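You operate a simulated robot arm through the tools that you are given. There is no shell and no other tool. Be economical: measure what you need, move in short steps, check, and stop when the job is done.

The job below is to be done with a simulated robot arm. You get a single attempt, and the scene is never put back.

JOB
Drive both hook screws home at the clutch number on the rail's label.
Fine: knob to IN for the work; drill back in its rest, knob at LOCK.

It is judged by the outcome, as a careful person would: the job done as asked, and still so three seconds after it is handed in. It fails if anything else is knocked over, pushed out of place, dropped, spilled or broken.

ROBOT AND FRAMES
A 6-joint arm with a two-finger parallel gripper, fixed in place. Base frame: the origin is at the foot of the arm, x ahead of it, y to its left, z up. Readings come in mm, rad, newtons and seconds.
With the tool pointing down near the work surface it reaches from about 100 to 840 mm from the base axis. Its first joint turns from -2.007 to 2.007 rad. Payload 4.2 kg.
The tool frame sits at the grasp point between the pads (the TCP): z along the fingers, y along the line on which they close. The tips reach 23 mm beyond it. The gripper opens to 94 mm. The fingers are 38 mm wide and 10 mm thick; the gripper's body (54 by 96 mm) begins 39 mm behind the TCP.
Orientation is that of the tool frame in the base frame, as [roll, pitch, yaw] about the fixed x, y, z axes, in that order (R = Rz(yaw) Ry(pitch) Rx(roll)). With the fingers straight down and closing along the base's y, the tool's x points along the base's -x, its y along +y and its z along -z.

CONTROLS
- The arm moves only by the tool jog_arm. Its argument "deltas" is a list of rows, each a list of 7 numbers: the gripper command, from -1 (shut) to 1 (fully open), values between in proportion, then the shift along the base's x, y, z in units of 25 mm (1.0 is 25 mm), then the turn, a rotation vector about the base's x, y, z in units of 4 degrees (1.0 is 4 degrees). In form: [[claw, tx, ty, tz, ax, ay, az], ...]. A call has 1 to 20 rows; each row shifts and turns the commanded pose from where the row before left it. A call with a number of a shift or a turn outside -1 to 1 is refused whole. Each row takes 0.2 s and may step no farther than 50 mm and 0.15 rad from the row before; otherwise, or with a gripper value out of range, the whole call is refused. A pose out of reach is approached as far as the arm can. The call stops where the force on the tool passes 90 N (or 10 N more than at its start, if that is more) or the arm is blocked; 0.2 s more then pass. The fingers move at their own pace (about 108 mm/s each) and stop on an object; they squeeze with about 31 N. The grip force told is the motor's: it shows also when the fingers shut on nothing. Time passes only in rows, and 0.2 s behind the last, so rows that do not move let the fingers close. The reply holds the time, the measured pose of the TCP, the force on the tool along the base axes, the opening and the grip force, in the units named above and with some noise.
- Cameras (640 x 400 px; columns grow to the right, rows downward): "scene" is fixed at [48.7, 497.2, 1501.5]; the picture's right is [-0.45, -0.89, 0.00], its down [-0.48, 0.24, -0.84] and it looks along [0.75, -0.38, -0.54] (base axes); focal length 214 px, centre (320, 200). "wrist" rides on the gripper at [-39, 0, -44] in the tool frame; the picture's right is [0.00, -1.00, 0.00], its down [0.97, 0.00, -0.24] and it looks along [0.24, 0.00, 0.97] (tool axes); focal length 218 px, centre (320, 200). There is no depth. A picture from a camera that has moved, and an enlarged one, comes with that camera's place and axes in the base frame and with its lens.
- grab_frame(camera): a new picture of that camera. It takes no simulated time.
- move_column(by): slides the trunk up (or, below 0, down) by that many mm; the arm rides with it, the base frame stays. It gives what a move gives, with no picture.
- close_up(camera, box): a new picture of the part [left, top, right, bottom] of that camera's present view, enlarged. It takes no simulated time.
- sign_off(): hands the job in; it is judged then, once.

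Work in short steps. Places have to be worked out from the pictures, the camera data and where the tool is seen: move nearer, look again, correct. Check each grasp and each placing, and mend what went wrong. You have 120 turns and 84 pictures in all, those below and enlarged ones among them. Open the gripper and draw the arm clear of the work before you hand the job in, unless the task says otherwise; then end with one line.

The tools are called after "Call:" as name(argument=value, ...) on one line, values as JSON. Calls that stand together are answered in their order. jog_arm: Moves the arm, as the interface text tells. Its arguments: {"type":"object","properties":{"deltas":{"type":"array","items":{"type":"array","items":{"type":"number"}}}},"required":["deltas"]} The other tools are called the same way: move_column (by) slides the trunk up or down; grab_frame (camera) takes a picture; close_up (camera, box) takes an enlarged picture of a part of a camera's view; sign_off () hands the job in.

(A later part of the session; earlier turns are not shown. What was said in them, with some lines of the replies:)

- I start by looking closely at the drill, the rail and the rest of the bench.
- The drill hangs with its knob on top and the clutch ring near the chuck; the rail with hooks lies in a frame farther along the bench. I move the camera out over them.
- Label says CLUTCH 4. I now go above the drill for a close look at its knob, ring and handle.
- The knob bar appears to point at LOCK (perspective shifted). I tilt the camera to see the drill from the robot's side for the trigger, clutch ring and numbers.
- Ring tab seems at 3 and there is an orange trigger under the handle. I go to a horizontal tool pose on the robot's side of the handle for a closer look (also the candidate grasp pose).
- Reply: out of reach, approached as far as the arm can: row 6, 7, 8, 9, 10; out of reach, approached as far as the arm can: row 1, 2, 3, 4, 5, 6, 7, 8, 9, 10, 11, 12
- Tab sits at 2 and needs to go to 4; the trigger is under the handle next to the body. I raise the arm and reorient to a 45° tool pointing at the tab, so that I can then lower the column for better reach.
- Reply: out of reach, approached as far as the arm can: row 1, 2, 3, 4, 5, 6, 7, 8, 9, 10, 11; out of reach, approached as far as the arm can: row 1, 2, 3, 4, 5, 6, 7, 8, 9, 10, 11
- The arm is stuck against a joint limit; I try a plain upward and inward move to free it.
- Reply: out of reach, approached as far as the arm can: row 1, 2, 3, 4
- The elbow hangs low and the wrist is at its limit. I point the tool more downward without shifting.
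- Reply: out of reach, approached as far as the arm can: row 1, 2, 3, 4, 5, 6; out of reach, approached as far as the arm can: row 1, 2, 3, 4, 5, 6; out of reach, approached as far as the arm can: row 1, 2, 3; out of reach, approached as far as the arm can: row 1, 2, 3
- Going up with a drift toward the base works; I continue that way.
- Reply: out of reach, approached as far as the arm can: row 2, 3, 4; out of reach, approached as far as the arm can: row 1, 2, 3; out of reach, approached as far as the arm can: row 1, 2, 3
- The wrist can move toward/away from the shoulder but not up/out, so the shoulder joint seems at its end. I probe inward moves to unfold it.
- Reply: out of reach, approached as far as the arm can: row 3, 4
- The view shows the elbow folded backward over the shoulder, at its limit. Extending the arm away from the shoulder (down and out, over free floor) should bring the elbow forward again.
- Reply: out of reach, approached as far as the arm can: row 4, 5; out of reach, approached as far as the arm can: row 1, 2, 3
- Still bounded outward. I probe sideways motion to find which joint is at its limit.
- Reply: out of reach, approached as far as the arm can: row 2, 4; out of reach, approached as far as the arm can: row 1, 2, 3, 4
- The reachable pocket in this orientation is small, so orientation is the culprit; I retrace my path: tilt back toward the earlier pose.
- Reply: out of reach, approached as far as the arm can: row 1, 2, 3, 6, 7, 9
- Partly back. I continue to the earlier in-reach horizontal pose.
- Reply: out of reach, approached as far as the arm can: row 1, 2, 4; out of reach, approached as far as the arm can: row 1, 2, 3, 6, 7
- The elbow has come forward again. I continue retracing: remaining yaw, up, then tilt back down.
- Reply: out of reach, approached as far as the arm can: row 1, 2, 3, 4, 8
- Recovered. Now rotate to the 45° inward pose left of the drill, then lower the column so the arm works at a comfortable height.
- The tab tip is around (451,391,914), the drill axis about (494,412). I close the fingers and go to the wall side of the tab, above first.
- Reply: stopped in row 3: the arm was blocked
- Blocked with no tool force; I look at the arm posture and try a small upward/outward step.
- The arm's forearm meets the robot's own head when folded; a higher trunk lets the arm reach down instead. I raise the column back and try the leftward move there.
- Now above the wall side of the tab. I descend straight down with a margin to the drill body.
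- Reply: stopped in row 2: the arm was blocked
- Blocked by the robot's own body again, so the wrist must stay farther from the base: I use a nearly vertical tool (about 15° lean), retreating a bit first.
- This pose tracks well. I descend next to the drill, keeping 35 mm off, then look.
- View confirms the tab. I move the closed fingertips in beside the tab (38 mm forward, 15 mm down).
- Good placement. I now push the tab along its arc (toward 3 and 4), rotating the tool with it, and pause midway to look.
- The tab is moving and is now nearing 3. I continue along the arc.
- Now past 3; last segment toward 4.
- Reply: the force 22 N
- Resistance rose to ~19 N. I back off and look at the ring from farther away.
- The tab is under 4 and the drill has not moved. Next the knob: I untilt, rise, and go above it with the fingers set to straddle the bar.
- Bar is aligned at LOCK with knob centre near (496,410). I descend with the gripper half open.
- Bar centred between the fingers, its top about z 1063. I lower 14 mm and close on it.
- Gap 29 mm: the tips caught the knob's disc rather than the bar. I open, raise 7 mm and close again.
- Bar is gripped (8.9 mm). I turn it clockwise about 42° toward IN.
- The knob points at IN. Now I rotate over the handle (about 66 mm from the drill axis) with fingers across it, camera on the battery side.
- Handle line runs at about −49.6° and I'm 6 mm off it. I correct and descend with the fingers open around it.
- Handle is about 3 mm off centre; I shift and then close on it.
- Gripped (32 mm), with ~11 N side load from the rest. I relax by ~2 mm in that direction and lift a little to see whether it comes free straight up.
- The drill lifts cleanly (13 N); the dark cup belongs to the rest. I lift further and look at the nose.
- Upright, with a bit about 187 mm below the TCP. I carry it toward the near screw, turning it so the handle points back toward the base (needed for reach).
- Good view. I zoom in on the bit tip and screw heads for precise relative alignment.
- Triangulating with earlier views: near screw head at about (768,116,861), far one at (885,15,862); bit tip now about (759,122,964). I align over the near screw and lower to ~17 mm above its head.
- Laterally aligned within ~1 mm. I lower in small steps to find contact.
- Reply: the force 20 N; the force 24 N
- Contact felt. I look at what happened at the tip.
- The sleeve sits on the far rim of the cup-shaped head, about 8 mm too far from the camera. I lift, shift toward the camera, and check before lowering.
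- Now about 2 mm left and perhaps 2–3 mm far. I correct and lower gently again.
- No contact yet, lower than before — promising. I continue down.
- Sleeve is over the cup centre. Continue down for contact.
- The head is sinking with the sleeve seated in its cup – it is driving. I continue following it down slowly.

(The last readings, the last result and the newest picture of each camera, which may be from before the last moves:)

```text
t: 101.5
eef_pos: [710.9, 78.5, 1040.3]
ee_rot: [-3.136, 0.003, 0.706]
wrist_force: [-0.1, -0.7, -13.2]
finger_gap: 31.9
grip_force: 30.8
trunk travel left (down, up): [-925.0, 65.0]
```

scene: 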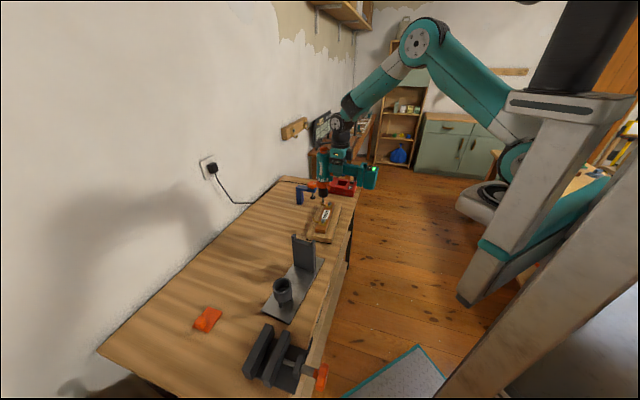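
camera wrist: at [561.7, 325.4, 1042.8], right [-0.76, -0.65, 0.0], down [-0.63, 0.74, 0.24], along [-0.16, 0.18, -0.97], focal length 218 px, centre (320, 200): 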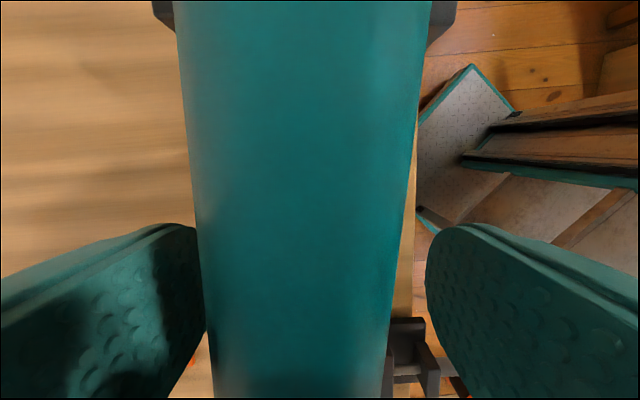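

Call:
jog_arm(deltas=[[-1, 0, 0, -0.06, 0, 0, 0], [-1, 0, 0, 0, 0, 0, 0], [-1, 0, 0, 0, 0, 0, 0]])

Call:
close_up(camera="scene", box=[319, 207, 329, 217])

```text
t: 102.3
eef_pos: [709.1, 77.7, 1039.5]
ee_rot: [-3.135, 0.002, 0.708]
wrist_force: [0.4, 0.5, -12.5]
finger_gap: 32.1
grip_force: 30.8
trunk travel left (down, up): [-925.0, 65.0]
```

```text
16.00 times, centred on (324, 212) of scene
camera zoom: at [48.7, 497.2, 1501.5], right [-0.45, -0.89, 0.0], down [-0.48, 0.24, -0.84], along [0.75, -0.38, -0.54], focal length 3432 px, centre (256, 8)
```

zoom: 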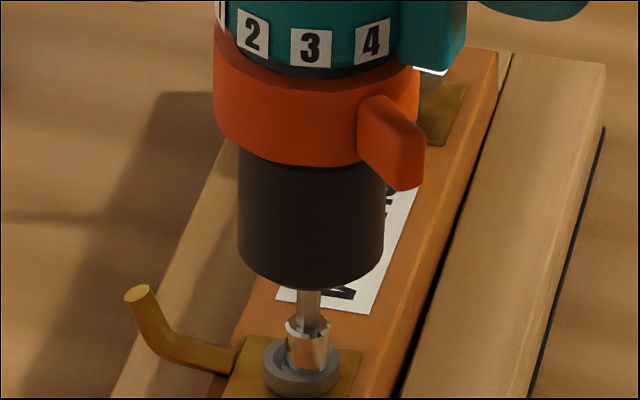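

Head is close to the plate now; I keep following until force builds.

Call:
jog_arm(deltas=[[-1, 0, 0, -0.06, 0, 0, 0], [-1, 0, 0, 0, 0, 0, 0], [-1, 0, 0, 0, 0, 0, 0]])

Call:
jog_arm(deltas=[[-1, 0, 0, -0.06, 0, 0, 0], [-1, 0, 0, 0, 0, 0, 0], [-1, 0, 0, 0, 0, 0, 0]])

Call:
jog_arm(deltas=[[-1, 0, 0, -0.06, 0, 0, 0], [-1, 0, 0, 0, 0, 0, 0], [-1, 0, 0, 0, 0, 0, 0]])

```text
t: 103.1
eef_pos: [709.9, 79.0, 1037.9]
ee_rot: [-3.135, -0.001, 0.707]
wrist_force: [-1.2, -0.3, -5.1]
finger_gap: 31.9
grip_force: 31.1
trunk travel left (down, up): [-925.0, 65.0]
```

```text
t: 103.9
eef_pos: [709.6, 78.8, 1035.0]
ee_rot: [-3.138, 0.001, 0.709]
wrist_force: [4.3, 0.1, -7.4]
finger_gap: 31.6
grip_force: 30.6
trunk travel left (down, up): [-925.0, 65.0]
```

```text
t: 104.7
eef_pos: [710.7, 79.0, 1034.3]
ee_rot: [-3.139, 0.001, 0.706]
wrist_force: [0.8, -1.0, 5.0]
finger_gap: 31.9
grip_force: 30.7
trunk travel left (down, up): [-925.0, 65.0]
```

Force is building (about 17 N down). I hold for two seconds so the clutch can trip, then look.

Call:
jog_arm(deltas=[[-1, 0, 0, -0.03, 0, 0, 0], [-1, 0, 0, 0, 0, 0, 0], [-1, 0, 0, 0, 0, 0, 0], [-1, 0, 0, 0, 0, 0, 0], [-1, 0, 0, 0, 0, 0, 0], [-1, 0, 0, 0, 0, 0, 0], [-1, 0, 0, 0, 0, 0, 0], [-1, 0, 0, 0, 0, 0, 0], [-1, 0, 0, 0, 0, 0, 0], [-1, 0, 0, 0, 0, 0, 0]])

Call:
close_up(camera="scene", box=[314, 204, 334, 224])

```text
t: 106.9
eef_pos: [708.2, 79.2, 1034.7]
ee_rot: [-3.138, 0.001, 0.708]
wrist_force: [-0.6, -7.4, 12.2]
finger_gap: 31.8
grip_force: 30.7
trunk travel left (down, up): [-925.0, 65.0]
```

```text
16.00 times, centred on (324, 214) of scene
camera zoom: at [48.7, 497.2, 1501.5], right [-0.45, -0.89, 0.0], down [-0.48, 0.24, -0.84], along [0.75, -0.38, -0.54], focal length 3432 px, centre (256, -24)
```

zoom: 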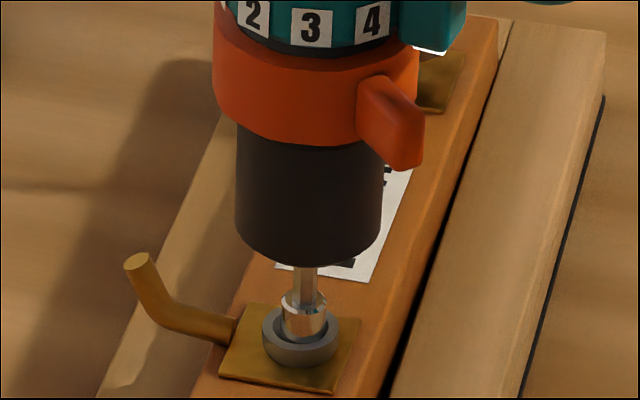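

The head looks seated on its plate. I press slightly a moment longer, then lift and verify.

Call:
jog_arm(deltas=[[-1, 0, 0, -0.03, 0, 0, 0], [-1, 0, 0, 0, 0, 0, 0], [-1, 0, 0, 0, 0, 0, 0], [-1, 0, 0, 0, 0, 0, 0], [-1, 0, 0, 0, 0, 0, 0]])

Call:
jog_arm(deltas=[[-1, 0, 0, 0.2, 0, 0, 0], [-1, 0, 0, 0.4, 0, 0, 0], [-1, 0, 0, 0.6, 0, 0, 0], [-1, 0, 0, 0.8, 0, 0, 0], [-1, 0, 0, 0, 0, 0, 0]])

Call:
close_up(camera="scene", box=[312, 192, 342, 222])

```text
t: 108.1
eef_pos: [707.6, 78.1, 1033.5]
ee_rot: [-3.139, -0.001, 0.708]
wrist_force: [-3.2, -9.9, 17.3]
finger_gap: 32.0
grip_force: 30.9
trunk travel left (down, up): [-925.0, 65.0]
```

```text
t: 109.3
eef_pos: [709.8, 78.8, 1082.2]
ee_rot: [-3.138, 0.003, 0.708]
wrist_force: [0.6, 0.2, -13.1]
finger_gap: 31.8
grip_force: 31.1
trunk travel left (down, up): [-925.0, 65.0]
```

```text
13.33 times, centred on (327, 207) of scene
camera zoom: at [48.7, 497.2, 1501.5], right [-0.45, -0.89, 0.0], down [-0.48, 0.24, -0.84], along [0.75, -0.38, -0.54], focal length 2860 px, centre (227, 107)
```

zoom: 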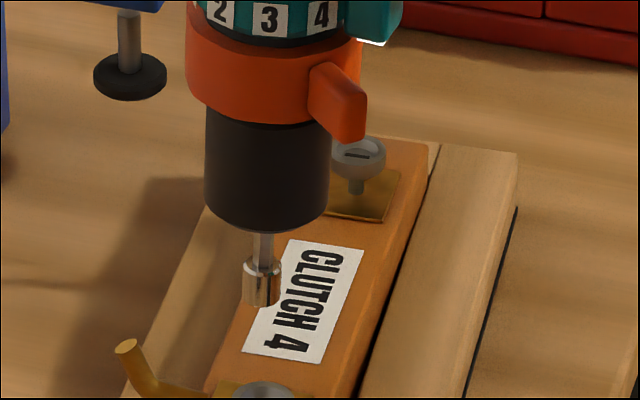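

I lift clear and move along the rail to the far screw (same orientation).

Call:
jog_arm(deltas=[[-1, 0.78, -0.68, 0.2, 0, 0, 0], [-1, 0.78, -0.68, 0, 0, 0, 0], [-1, 0.78, -0.68, 0, 0, 0, 0], [-1, 0.78, -0.68, 0, 0, 0, 0], [-1, 0.78, -0.68, 0, 0, 0, 0], [-1, 0.78, -0.68, -0.2, 0, 0, 0], [-1, 0, 0, 0, 0, 0, 0]])

Call:
close_up(camera="scene", box=[317, 190, 341, 214])

```text
t: 110.9
eef_pos: [828.1, -25.8, 1081.2]
ee_rot: [-3.136, 0.003, 0.709]
wrist_force: [-0.4, 0.9, -12.0]
finger_gap: 31.7
grip_force: 30.8
trunk travel left (down, up): [-925.0, 65.0]
```

```text
16.00 times, centred on (329, 202) of scene
camera zoom: at [48.7, 497.2, 1501.5], right [-0.45, -0.89, 0.0], down [-0.48, 0.24, -0.84], along [0.75, -0.38, -0.54], focal length 3432 px, centre (176, 168)
```

zoom: 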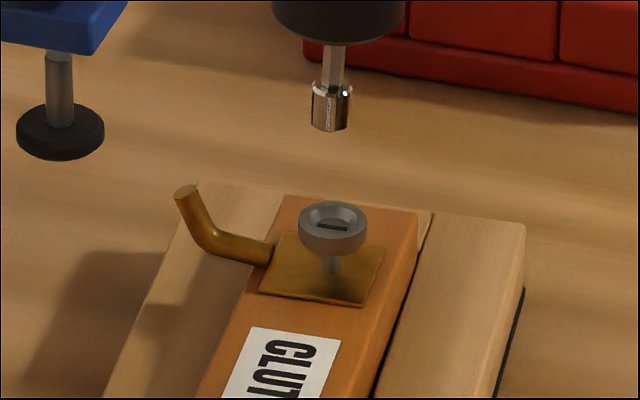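

Lateral alignment is good; in depth I estimate ~4 mm too far (drill slid ~6 mm up in the grip while pressing). I shift and lower to just above the head, then look.

Call:
jog_arm(deltas=[[-1, -0.156, 0.072, 0, 0, 0, 0], [-1, 0, 0, -0.6, 0, 0, 0], [-1, 0, 0, -0.6, 0, 0, 0], [-1, 0, 0, 0, 0, 0, 0]])

Call:
close_up(camera="scene", box=[319, 192, 339, 212])

```text
t: 111.9
eef_pos: [822.8, -21.9, 1051.9]
ee_rot: [-3.138, 0.002, 0.71]
wrist_force: [-0.5, -0.1, -13.0]
finger_gap: 31.8
grip_force: 30.6
trunk travel left (down, up): [-925.0, 65.0]
```

```text
16.00 times, centred on (329, 202) of scene
camera zoom: at [48.7, 497.2, 1501.5], right [-0.45, -0.89, 0.0], down [-0.48, 0.24, -0.84], along [0.75, -0.38, -0.54], focal length 3432 px, centre (176, 168)
```

zoom: 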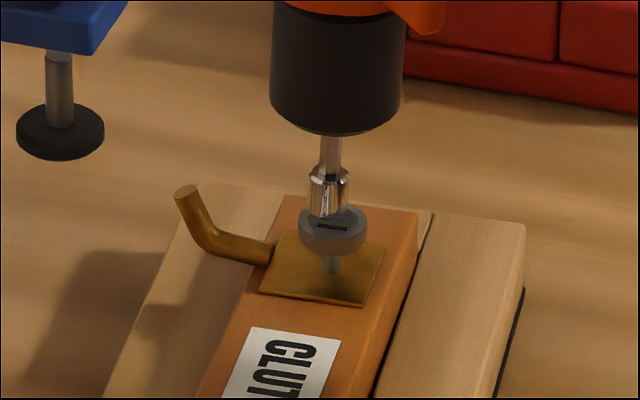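

Nearly on: I correct (+1.2, −2.1) mm and step down.

Call:
jog_arm(deltas=[[-1, 0.05, -0.085, 0, 0, 0, 0], [-1, 0, 0, -0.16, 0, 0, 0], [-1, 0, 0, 0, 0, 0, 0]])

Call:
jog_arm(deltas=[[-1, 0, 0, -0.08, 0, 0, 0], [-1, 0, 0, 0, 0, 0, 0]])

Call:
jog_arm(deltas=[[-1, 0, 0, -0.06, 0, 0, 0], [-1, 0, 0, 0, 0, 0, 0]])

```text
t: 112.7
eef_pos: [824.7, -23.7, 1047.6]
ee_rot: [-3.137, 0.003, 0.707]
wrist_force: [-0.3, 0.3, -11.9]
finger_gap: 32.0
grip_force: 30.5
trunk travel left (down, up): [-925.0, 65.0]
```

```text
t: 113.3
eef_pos: [824.7, -23.2, 1046.0]
ee_rot: [-3.137, 0.001, 0.709]
wrist_force: [0.2, -0.2, -11.8]
finger_gap: 31.9
grip_force: 31.4
trunk travel left (down, up): [-925.0, 65.0]
```

```text
t: 113.9
eef_pos: [823.6, -22.7, 1045.3]
ee_rot: [-3.135, 0.002, 0.711]
wrist_force: [-0.6, 1.1, -13.1]
finger_gap: 31.9
grip_force: 31.2
trunk travel left (down, up): [-925.0, 65.0]
```

Call:
jog_arm(deltas=[[-1, 0, 0, -0.06, 0, 0, 0], [-1, 0, 0, 0, 0, 0, 0]])

Call:
jog_arm(deltas=[[-1, 0, 0, -0.06, 0, 0, 0], [-1, 0, 0, 0, 0, 0, 0]])

Call:
close_up(camera="scene", box=[319, 192, 339, 212])

```text
t: 114.5
eef_pos: [825.0, -23.2, 1043.2]
ee_rot: [-3.136, 0.003, 0.706]
wrist_force: [0.2, 0.1, -13.5]
finger_gap: 31.9
grip_force: 31.0
trunk travel left (down, up): [-925.0, 65.0]
```

```text
t: 115.1
eef_pos: [824.2, -24.0, 1040.6]
ee_rot: [-3.137, 0.001, 0.707]
wrist_force: [0.4, -0.4, -12.8]
finger_gap: 31.9
grip_force: 31.2
trunk travel left (down, up): [-925.0, 65.0]
```

```text
16.00 times, centred on (329, 202) of scene
camera zoom: at [48.7, 497.2, 1501.5], right [-0.45, -0.89, 0.0], down [-0.48, 0.24, -0.84], along [0.75, -0.38, -0.54], focal length 3432 px, centre (176, 168)
```

zoom: 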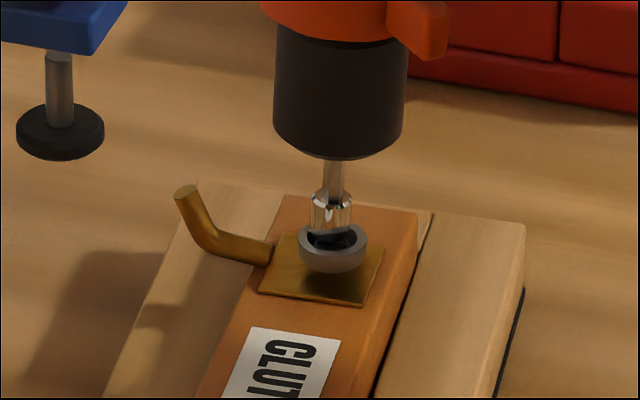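

It engaged and the head is sinking. I continue following it down until force builds.

Call:
jog_arm(deltas=[[-1, 0, 0, -0.06, 0, 0, 0], [-1, 0, 0, 0, 0, 0, 0], [-1, 0, 0, 0, 0, 0, 0]])

Call:
jog_arm(deltas=[[-1, 0, 0, -0.06, 0, 0, 0], [-1, 0, 0, 0, 0, 0, 0], [-1, 0, 0, 0, 0, 0, 0]])

Call:
jog_arm(deltas=[[-1, 0, 0, -0.06, 0, 0, 0], [-1, 0, 0, 0, 0, 0, 0], [-1, 0, 0, 0, 0, 0, 0]])

Call:
jog_arm(deltas=[[-1, 0, 0, -0.06, 0, 0, 0], [-1, 0, 0, 0, 0, 0, 0], [-1, 0, 0, 0, 0, 0, 0]])

```text
t: 115.9
eef_pos: [823.0, -24.4, 1040.0]
ee_rot: [-3.136, 0.002, 0.706]
wrist_force: [0.2, -0.4, -13.4]
finger_gap: 31.9
grip_force: 31.2
trunk travel left (down, up): [-925.0, 65.0]
```

```text
t: 116.7
eef_pos: [824.7, -23.2, 1038.0]
ee_rot: [-3.138, 0.001, 0.709]
wrist_force: [-0.3, -0.1, -13.2]
finger_gap: 31.9
grip_force: 30.7
trunk travel left (down, up): [-925.0, 65.0]
```

```text
t: 117.5
eef_pos: [823.7, -23.4, 1036.8]
ee_rot: [-3.135, 0.004, 0.709]
wrist_force: [0.3, 0.6, -13.4]
finger_gap: 31.8
grip_force: 30.8
trunk travel left (down, up): [-925.0, 65.0]
```

```text
t: 118.3
eef_pos: [824.5, -23.6, 1035.5]
ee_rot: [-3.136, 0.002, 0.709]
wrist_force: [-2.3, 0.3, -9.2]
finger_gap: 31.8
grip_force: 31.1
trunk travel left (down, up): [-925.0, 65.0]
```

Force starts to build, as on the first screw. Two more small steps, then hold.

Call:
jog_arm(deltas=[[-1, 0, 0, -0.06, 0, 0, 0], [-1, 0, 0, 0, 0, 0, 0], [-1, 0, 0, 0, 0, 0, 0]])

Call:
jog_arm(deltas=[[-1, 0, 0, -0.05, 0, 0, 0], [-1, 0, 0, 0, 0, 0, 0], [-1, 0, 0, 0, 0, 0, 0], [-1, 0, 0, 0, 0, 0, 0], [-1, 0, 0, 0, 0, 0, 0], [-1, 0, 0, 0, 0, 0, 0], [-1, 0, 0, 0, 0, 0, 0], [-1, 0, 0, 0, 0, 0, 0]])

Call:
jog_arm(deltas=[[-1, 0, 0, -0.04, 0, 0, 0], [-1, 0, 0, 0, 0, 0, 0], [-1, 0, 0, 0, 0, 0, 0], [-1, 0, 0, 0, 0, 0, 0], [-1, 0, 0, 0, 0, 0, 0], [-1, 0, 0, 0, 0, 0, 0], [-1, 0, 0, 0, 0, 0, 0], [-1, 0, 0, 0, 0, 0, 0]])

```text
t: 119.1
eef_pos: [825.0, -23.2, 1036.0]
ee_rot: [-3.14, 0.0, 0.709]
wrist_force: [-4.7, 0.8, 6.3]
finger_gap: 32.0
grip_force: 31.1
trunk travel left (down, up): [-925.0, 65.0]
```

```text
t: 120.9
eef_pos: [822.4, -24.4, 1035.5]
ee_rot: [-3.14, 0.0, 0.708]
wrist_force: [-6.3, -1.3, 13.4]
finger_gap: 32.0
grip_force: 31.1
trunk travel left (down, up): [-925.0, 65.0]
```

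```text
t: 122.7
eef_pos: [824.8, -24.2, 1034.2]
ee_rot: [-3.139, 0.001, 0.709]
wrist_force: [-8.6, -2.3, 18.4]
finger_gap: 32.2
grip_force: 31.5
trunk travel left (down, up): [-925.0, 65.0]
```

Same end force as the first screw. I lift clear (90 mm) and check both screws in one picture.

Call:
jog_arm(deltas=[[-1, 0, 0, 0.2, 0, 0, 0], [-1, 0, 0, 0.6, 0, 0, 0], [-1, 0, 0, 1, 0, 0, 0], [-1, 0, 0, 1, 0, 0, 0], [-1, 0, 0, 1, 0, 0, 0], [-1, 0, 0, 1, 0, 0, 0], [-1, 0, 0, 0, 0, 0, 0]])

Call:
close_up(camera="scene", box=[305, 185, 351, 231])

```text
t: 124.3
eef_pos: [824.1, -25.2, 1152.8]
ee_rot: [-3.137, 0.004, 0.708]
wrist_force: [0.0, -0.6, -12.5]
finger_gap: 32.0
grip_force: 30.8
trunk travel left (down, up): [-925.0, 65.0]
```

```text
8.70 times, centred on (328, 208) of scene
camera zoom: at [48.7, 497.2, 1501.5], right [-0.45, -0.89, 0.0], down [-0.48, 0.24, -0.84], along [0.75, -0.38, -0.54], focal length 1865 px, centre (250, 130)
```

zoom: 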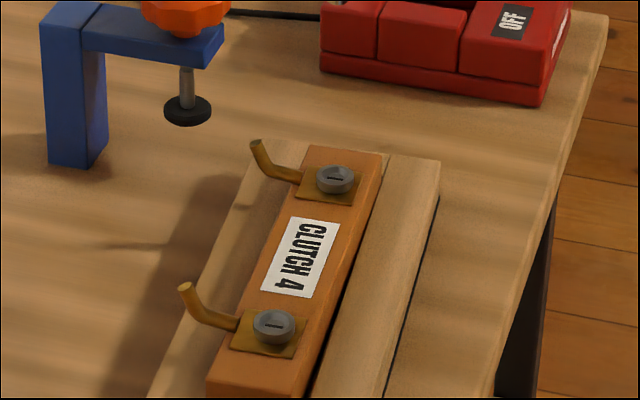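

Both screws are seated flush. Now I carry the drill back above its rest, turning it back 90°.

Call:
jog_arm(deltas=[[-1, -0.504, 0.683, 0, 0, 0, 1], [-1, -0.504, 0.683, 0, 0, 0, 1], [-1, -0.504, 0.683, 0, 0, 0, 1], [-1, -0.504, 0.683, 0, 0, 0, 1], [-1, -0.504, 0.683, 0, 0, 0, 1], [-1, -0.504, 0.683, 0, 0, 0, 1], [-1, -0.504, 0.683, 0, 0, 0, 1], [-1, -0.504, 0.683, 0, 0, 0, 1], [-1, -0.504, 0.683, 0, 0, 0, 1], [-1, -0.504, 0.683, 0, 0, 0, 1], [-1, -0.504, 0.683, 0, 0, 0, 1], [-1, -0.504, 0.683, 0, 0, 0, 1], [-1, -0.504, 0.683, 0, 0, 0, 1], [-1, -0.504, 0.683, 0, 0, 0, 1]])

Call:
jog_arm(deltas=[[-1, -0.504, 0.683, 0, 0, 0, 1], [-1, -0.504, 0.683, 0, 0, 0, 1], [-1, -0.504, 0.683, 0, 0, 0, 1], [-1, -0.504, 0.683, 0, 0, 0, 1], [-1, -0.504, 0.683, 0, 0, 0, 1], [-1, -0.504, 0.683, 0, 0, 0, 1], [-1, -0.504, 0.683, 0, 0, 0, 1], [-1, -0.504, 0.683, 0, 0, 0, 1], [-1, -0.252, 0.342, 0, 0, 0, 0.5], [-1, 0, 0, 0, 0, 0, 0]])

Call:
close_up(camera="scene", box=[220, 160, 360, 320])

```text
t: 127.3
eef_pos: [647.5, 217.6, 1152.1]
ee_rot: [-3.137, 0.001, 1.686]
wrist_force: [0.9, -0.4, -13.3]
finger_gap: 31.8
grip_force: 30.7
trunk travel left (down, up): [-925.0, 65.0]
```

```text
t: 129.5
eef_pos: [541.0, 360.6, 1154.3]
ee_rot: [-3.136, 0.001, 2.28]
wrist_force: [-0.1, 0.5, -12.9]
finger_gap: 31.6
grip_force: 30.9
trunk travel left (down, up): [-925.0, 65.0]
```

```text
2.50 times, centred on (290, 240) of scene
camera zoom: at [48.7, 497.2, 1501.5], right [-0.45, -0.89, 0.0], down [-0.48, 0.24, -0.84], along [0.75, -0.38, -0.54], focal length 536 px, centre (395, 100)
```

zoom: 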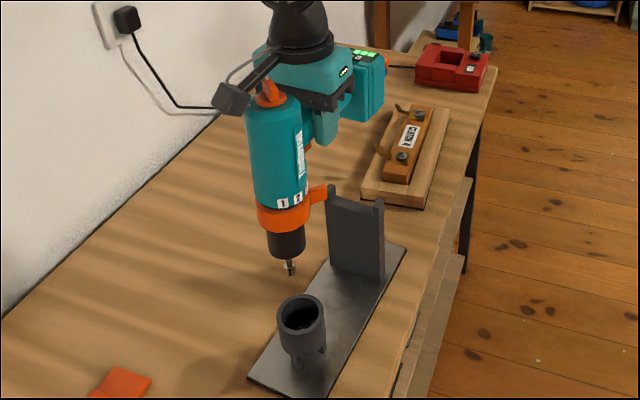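

I zoom in to check whether the nose is really over the cup.

Call:
close_up(camera="scene", box=[255, 245, 305, 300])

```text
7.27 times, centred on (280, 272) of scene
camera zoom: at [48.7, 497.2, 1501.5], right [-0.45, -0.89, 0.0], down [-0.48, 0.24, -0.84], along [0.75, -0.38, -0.54], focal length 1560 px, centre (611, -327)
```

zoom: 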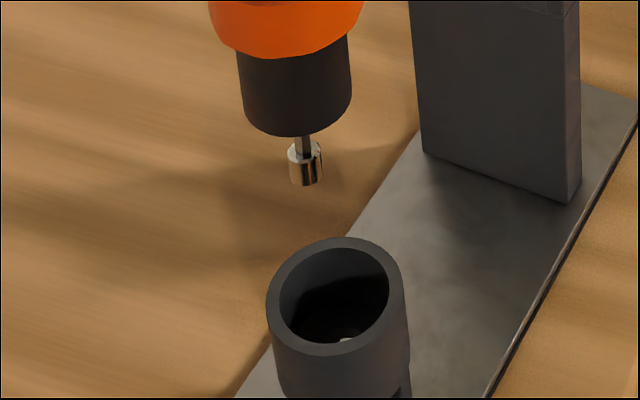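

The bit tip is ~5 mm off the cup axis because the drill pitched ~2° in the grip. I counter-tilt, trim the position, lower partway and check.

Call:
jog_arm(deltas=[[-1, -0.03, -0.07, -0.4, -0.345, -0.296, 0], [-1, 0, 0, -0.6, 0, 0, 0], [-1, 0, 0, -0.6, 0, 0, 0], [-1, 0, 0, 0, 0, 0, 0]])

Call:
close_up(camera="scene", box=[255, 225, 315, 295])

```text
t: 130.5
eef_pos: [539.6, 359.6, 1111.8]
ee_rot: [-3.138, 0.034, 2.28]
wrist_force: [0.4, 1.1, -12.8]
finger_gap: 32.0
grip_force: 31.1
trunk travel left (down, up): [-925.0, 65.0]
```

```text
5.71 times, centred on (285, 260) of scene
camera zoom: at [48.7, 497.2, 1501.5], right [-0.45, -0.89, 0.0], down [-0.48, 0.24, -0.84], along [0.75, -0.38, -0.54], focal length 1226 px, centre (520, -143)
```

zoom: 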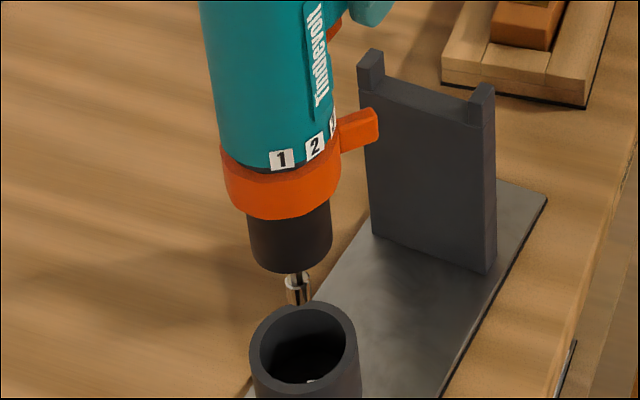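

Aligned over the cup now. I lower into the rest in stages, watching the force.

Call:
jog_arm(deltas=[[-1, 0, 0, -0.6, 0, 0, 0], [-1, 0, 0, -0.6, 0, 0, 0], [-1, 0, 0, -0.6, 0, 0, 0], [-1, 0, 0, 0, 0, 0, 0]])

Call:
jog_arm(deltas=[[-1, 0, 0, -0.4, 0, 0, 0], [-1, 0, 0, -0.4, 0, 0, 0], [-1, 0, 0, 0, 0, 0, 0]])

Call:
jog_arm(deltas=[[-1, 0, 0, -0.3, 0, 0, 0], [-1, 0, 0, -0.2, 0, 0, 0], [-1, 0, 0, 0, 0, 0, 0]])

```text
t: 131.5
eef_pos: [539.5, 358.2, 1068.0]
ee_rot: [-3.135, 0.034, 2.28]
wrist_force: [-0.3, -0.8, -12.1]
finger_gap: 32.2
grip_force: 30.8
trunk travel left (down, up): [-925.0, 65.0]
```

```text
t: 132.3
eef_pos: [541.5, 357.8, 1047.5]
ee_rot: [-3.137, 0.034, 2.28]
wrist_force: [0.8, 0.6, -12.9]
finger_gap: 32.0
grip_force: 30.8
trunk travel left (down, up): [-925.0, 65.0]
```

```text
t: 133.1
eef_pos: [541.1, 358.1, 1035.0]
ee_rot: [-3.136, 0.033, 2.279]
wrist_force: [0.0, 0.1, -14.0]
finger_gap: 32.1
grip_force: 30.9
trunk travel left (down, up): [-925.0, 65.0]
```

No contact force so far; continuing.

Call:
jog_arm(deltas=[[-1, 0, 0, -0.3, 0, 0, 0], [-1, 0, 0, -0.3, 0, 0, 0], [-1, 0, 0, 0, 0, 0, 0]])

Call:
jog_arm(deltas=[[-1, 0, 0, -0.3, 0, 0, 0], [-1, 0, 0, -0.2, 0, 0, 0], [-1, 0, 0, 0, 0, 0, 0]])

Call:
jog_arm(deltas=[[-1, 0, 0, -0.2, 0, 0, 0], [-1, 0, 0, 0, 0, 0, 0]])

```text
t: 133.9
eef_pos: [539.0, 360.0, 1019.8]
ee_rot: [-3.137, 0.034, 2.28]
wrist_force: [-0.9, -0.8, -12.5]
finger_gap: 32.0
grip_force: 31.5
trunk travel left (down, up): [-925.0, 65.0]
```

```text
t: 134.7
eef_pos: [539.1, 359.3, 1006.5]
ee_rot: [-3.136, 0.034, 2.279]
wrist_force: [-0.3, 0.4, -12.7]
finger_gap: 31.9
grip_force: 31.1
trunk travel left (down, up): [-925.0, 65.0]
```

```text
t: 135.3
eef_pos: [539.0, 359.4, 1002.9]
ee_rot: [-3.136, 0.032, 2.279]
wrist_force: [-0.6, 0.6, -13.4]
finger_gap: 31.8
grip_force: 30.9
trunk travel left (down, up): [-925.0, 65.0]
```

Call:
jog_arm(deltas=[[-1, 0, 0, -0.16, 0, 0, 0], [-1, 0, 0, 0, 0, 0, 0]])

Call:
jog_arm(deltas=[[-1, 0, 0, -0.08, 0, 0, 0], [-1, 0, 0, 0, 0, 0, 0]])

Call:
jog_arm(deltas=[[-1, 0, 0, -0.08, 0, 0, 0], [-1, 0, 0, 0, 0, 0, 0]])

```text
t: 135.9
eef_pos: [539.2, 359.9, 998.4]
ee_rot: [-3.136, 0.033, 2.279]
wrist_force: [-0.5, 0.2, -13.4]
finger_gap: 32.0
grip_force: 31.6
trunk travel left (down, up): [-925.0, 65.0]
```

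```text
t: 136.5
eef_pos: [540.5, 358.9, 997.3]
ee_rot: [-3.137, 0.032, 2.28]
wrist_force: [-0.4, 0.6, -12.5]
finger_gap: 31.7
grip_force: 30.9
trunk travel left (down, up): [-925.0, 65.0]
```

```text
t: 137.1
eef_pos: [540.1, 360.1, 994.3]
ee_rot: [-3.137, 0.033, 2.279]
wrist_force: [-0.3, 0.5, -13.4]
finger_gap: 32.1
grip_force: 31.0
trunk travel left (down, up): [-925.0, 65.0]
```

Call:
jog_arm(deltas=[[-1, 0, 0, -0.08, 0, 0, 0], [-1, 0, 0, 0, 0, 0, 0]])

Call:
jog_arm(deltas=[[-1, 0, 0, -0.06, 0, 0, 0], [-1, 0, 0, 0, 0, 0, 0]])

Call:
jog_arm(deltas=[[-1, 0, 0, -0.06, 0, 0, 0], [-1, 0, 0, 0, 0, 0, 0]])

```text
t: 137.7
eef_pos: [539.5, 359.1, 992.9]
ee_rot: [-3.138, 0.033, 2.277]
wrist_force: [0.7, 0.2, -6.4]
finger_gap: 32.1
grip_force: 30.9
trunk travel left (down, up): [-925.0, 65.0]
```

```text
t: 138.3
eef_pos: [540.2, 359.1, 992.7]
ee_rot: [-3.139, 0.033, 2.278]
wrist_force: [-2.5, -0.4, 4.2]
finger_gap: 31.9
grip_force: 30.8
trunk travel left (down, up): [-925.0, 65.0]
```

```text
t: 138.9
eef_pos: [540.8, 358.5, 991.1]
ee_rot: [-3.141, 0.033, 2.279]
wrist_force: [-5.1, -2.5, 20.1]
finger_gap: 32.0
grip_force: 31.1
trunk travel left (down, up): [-925.0, 65.0]
```

It touched down at the expected height. I relax the push and check the seating before releasing.

Call:
jog_arm(deltas=[[-1, 0, 0, 0.07, 0, 0, 0], [-1, 0, 0, 0, 0, 0, 0]])

Call:
close_up(camera="scene", box=[250, 200, 330, 320])

```text
t: 139.5
eef_pos: [539.4, 358.7, 992.0]
ee_rot: [-3.138, 0.033, 2.279]
wrist_force: [-0.1, 2.2, 7.5]
finger_gap: 31.8
grip_force: 30.9
trunk travel left (down, up): [-925.0, 65.0]
```

```text
3.33 times, centred on (290, 260) of scene
camera zoom: at [48.7, 497.2, 1501.5], right [-0.45, -0.89, 0.0], down [-0.48, 0.24, -0.84], along [0.75, -0.38, -0.54], focal length 715 px, centre (420, 0)
```

zoom: 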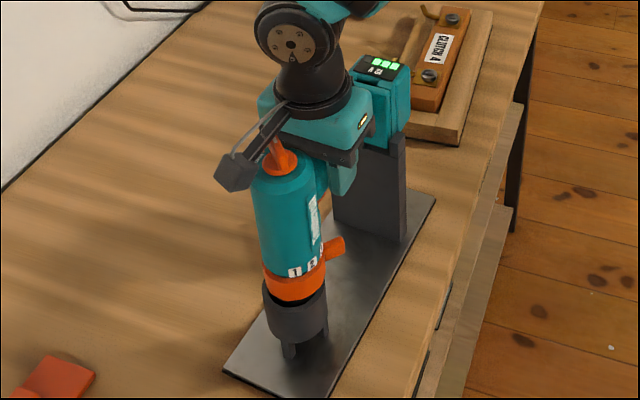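

Seated in cup and fork. I release and lift straight up.

Call:
jog_arm(deltas=[[0.3, 0, 0, 0, 0, 0, 0], [0.5, 0, 0, 0, 0, 0, 0], [0.5, 0, 0, 0.5, 0, 0, 0], [0.5, 0, 0, 1, 0, 0, 0], [0.5, 0, 0, 1, 0, 0, 0], [0.5, 0, 0, 1, 0, 0, 0], [0.5, 0, 0, 1, 0, 0, 0], [0.5, 0, 0, 1, 0, 0, 0], [0.5, 0, 0, 1, 0, 0, 0], [0.5, 0, 0, 0.6, 0.345, 0.296, 0]])

```text
t: 141.7
eef_pos: [537.0, 362.3, 1170.8]
ee_rot: [-3.138, 0.001, 2.281]
wrist_force: [0.3, 0.4, 0.0]
finger_gap: 70.8
grip_force: 0.0
trunk travel left (down, up): [-925.0, 65.0]
```

Now back over the knob with the fingers matching its IN direction.

Call:
jog_arm(deltas=[[0, -0.117, 0.136, 0, 0, 0, 0.967], [0, -0.117, 0.136, 0, 0, 0, 0.967], [0, -0.117, 0.136, 0, 0, 0, 0.967], [0, -0.117, 0.136, 0, 0, 0, 0.967], [0, -0.117, 0.136, 0, 0, 0, 0.967], [0, -0.117, 0.136, 0, 0, 0, 0.967], [0, -0.117, 0.136, 0, 0, 0, 0.967], [0, -0.117, 0.136, 0, 0, 0, 0.967], [0, -0.117, 0.136, 0, 0, 0, 0.967], [0, -0.117, 0.136, 0, 0, 0, 0.967], [0, -0.117, 0.136, 0, 0, 0, 0.967], [0, -0.117, 0.136, 0, 0, 0, 0.967], [0, -0.117, 0.136, 0, 0, 0, 0.967], [0, -0.117, 0.136, 0, 0, 0, 0.967], [0, 0, 0, 0, 0, 0, 0]])

Call:
close_up(camera="wrist", box=[260, 130, 380, 250])

```text
t: 144.9
eef_pos: [499.2, 407.1, 1168.5]
ee_rot: [-3.137, 0.003, -3.059]
wrist_force: [0.2, 0.1, -0.6]
finger_gap: 47.1
grip_force: 0.1
trunk travel left (down, up): [-925.0, 65.0]
```

```text
3.33 times, centred on (320, 190) of wrist
camera zoom: at [538.1, 409.6, 1212.4], right [0.08, -1.0, 0.0], down [-0.97, -0.08, 0.24], along [-0.24, -0.02, -0.97], focal length 728 px, centre (320, 233)
```

zoom: 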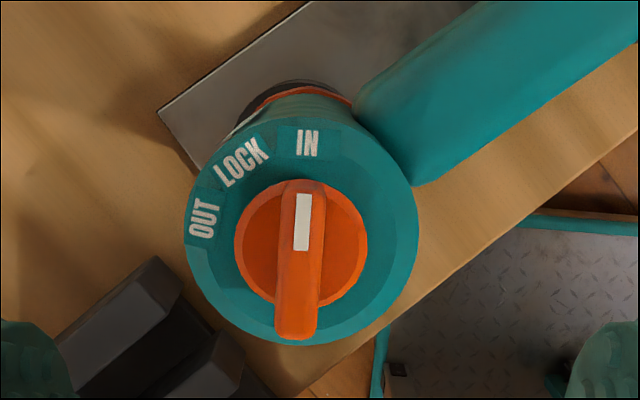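

Drill and knob are in their original place (knob at ~(495.4,410.3)). I correct, descend to the height that worked, and grip the bar.

Call:
jog_arm(deltas=[[0, -0.15, 0.13, -0.5, 0, 0, 0], [0, 0, 0, -0.8, 0, 0, 0], [0, 0, 0, -0.8, 0, 0, 0], [0, 0, 0, -0.8, 0, 0, 0], [0, 0, 0, -0.6, 0, 0, 0], [0, 0, 0, 0, 0, 0, 0]])

Call:
jog_arm(deltas=[[-1, 0, 0, 0, 0, 0, 0], [-1, 0, 0, 0, 0, 0, 0], [-1, 0, 0, 0, 0, 0, 0]])

```text
t: 146.3
eef_pos: [495.1, 409.6, 1082.7]
ee_rot: [-3.137, 0.002, -3.06]
wrist_force: [-0.7, 0.0, 0.2]
finger_gap: 47.1
grip_force: 0.1
trunk travel left (down, up): [-925.0, 65.0]
```

```text
t: 147.1
eef_pos: [494.3, 409.6, 1082.0]
ee_rot: [-3.136, 0.0, -3.059]
wrist_force: [-0.6, 1.6, 0.7]
finger_gap: 8.6
grip_force: 31.6
trunk travel left (down, up): [-925.0, 65.0]
```

Bar gripped (8.6 mm). I turn it 40° counter-clockwise back to LOCK, release and check.

Call:
jog_arm(deltas=[[-1, 0, 0, 0, 0, 0, 1], [-1, 0, 0, 0, 0, 0, 1], [-1, 0, 0, 0, 0, 0, 1], [-1, 0, 0, 0, 0, 0, 1], [-1, 0, 0, 0, 0, 0, 1], [-1, 0, 0, 0, 0, 0, 1], [-1, 0, 0, 0, 0, 0, 1], [-1, 0, 0, 0, 0, 0, 1], [-1, 0, 0, 0, 0, 0, 1], [-1, 0, 0, 0, 0, 0, 1], [-1, 0, 0, 0, 0, 0, 0]])

Call:
jog_arm(deltas=[[0, 0, 0, 0, 0, 0, 0], [0, 0, 0, 0.4, 0, 0, 0], [0, 0, 0, 1, 0, 0, 0], [0, 0, 0, 1, 0, 0, 0], [0, 0, 0, 1, 0, 0, 0], [0, 0, 0, 1, 0, 0, 0]])

Call:
close_up(camera="wrist", box=[260, 130, 380, 250])

```text
t: 149.5
eef_pos: [495.7, 410.5, 1082.2]
ee_rot: [-3.138, 0.002, -2.361]
wrist_force: [-1.2, -4.2, 22.8]
finger_gap: 8.5
grip_force: 31.2
trunk travel left (down, up): [-925.0, 65.0]
```

```text
t: 150.9
eef_pos: [495.4, 408.9, 1191.1]
ee_rot: [-3.135, 0.001, -2.362]
wrist_force: [0.2, 0.0, -0.2]
finger_gap: 46.9
grip_force: 0.0
trunk travel left (down, up): [-925.0, 65.0]
```

```text
3.33 times, centred on (320, 190) of wrist
camera zoom: at [522.6, 436.4, 1234.7], right [0.7, -0.71, 0.0], down [-0.69, -0.68, 0.24], along [-0.17, -0.17, -0.97], focal length 728 px, centre (320, 233)
```

zoom: 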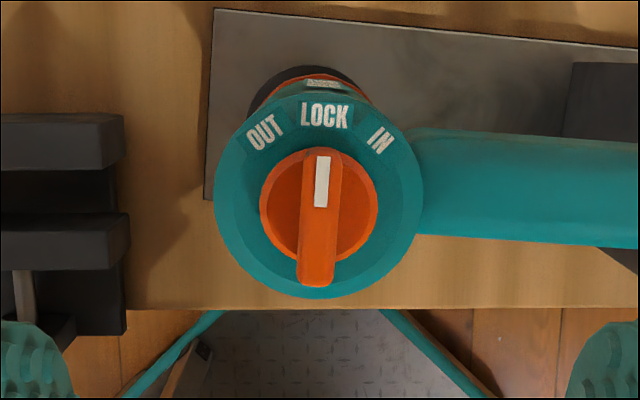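

Knob is at LOCK and the drill sits in its rest. I open the gripper, withdraw up and away, and take a final look.

Call:
jog_arm(deltas=[[1, 0, 0, 1, 0, 0, 0], [1, 0, 0, 1, 0, 0, 0], [1, 0, 0, 1, 0, 0, 0], [1, 0, -0.8, 0.5, 0, 0, -1], [1, 0, -0.8, 0.5, 0, 0, -1], [1, 0, -0.8, 0.5, 0, 0, -1], [1, -0.3, -0.8, 0, 0, 0, -1], [1, -0.3, -0.8, 0, 0, 0, -1], [1, -0.3, -0.8, 0, 0, 0, -1], [1, -0.3, -0.8, 0, 0, 0, -1]])

Call:
close_up(camera="scene", box=[230, 170, 370, 320])

Call:
close_up(camera="scene", box=[300, 185, 350, 235])

```text
t: 153.1
eef_pos: [463.8, 270.6, 1303.8]
ee_rot: [-3.138, 0.001, -2.85]
wrist_force: [-0.3, -0.2, 0.4]
finger_gap: 94.0
grip_force: 0.0
trunk travel left (down, up): [-925.0, 65.0]
```

```text
2.67 times, centred on (300, 245) of scene
camera zoom: at [48.7, 497.2, 1501.5], right [-0.45, -0.89, 0.0], down [-0.48, 0.24, -0.84], along [0.75, -0.38, -0.54], focal length 572 px, centre (373, 80)
```

zoom: 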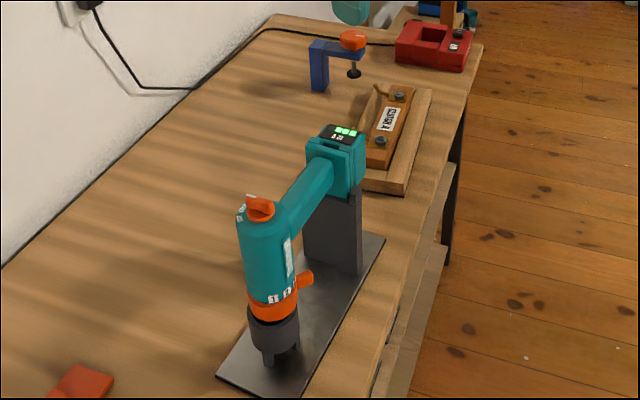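

```text
8.00 times, centred on (325, 210) of scene
camera zoom: at [48.7, 497.2, 1501.5], right [-0.45, -0.89, 0.0], down [-0.48, 0.24, -0.84], along [0.75, -0.38, -0.54], focal length 1716 px, centre (280, 120)
```

zoom: 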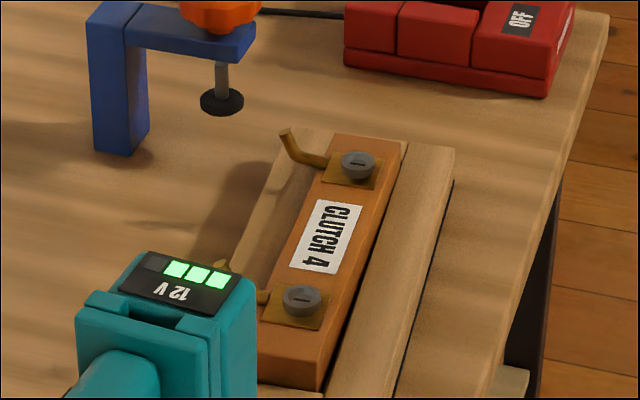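

Both screws are down on their plates, the drill is in its rest at LOCK, and the gripper is open and clear, so I hand the job in.

Call:
sign_off()

```text
The job is handed in.
```

Both hook screws are driven down onto their plates at clutch 4; the drill is back in its rest with the knob at LOCK, and the rail turned about 2 mm in its frame while I drove the first screw.
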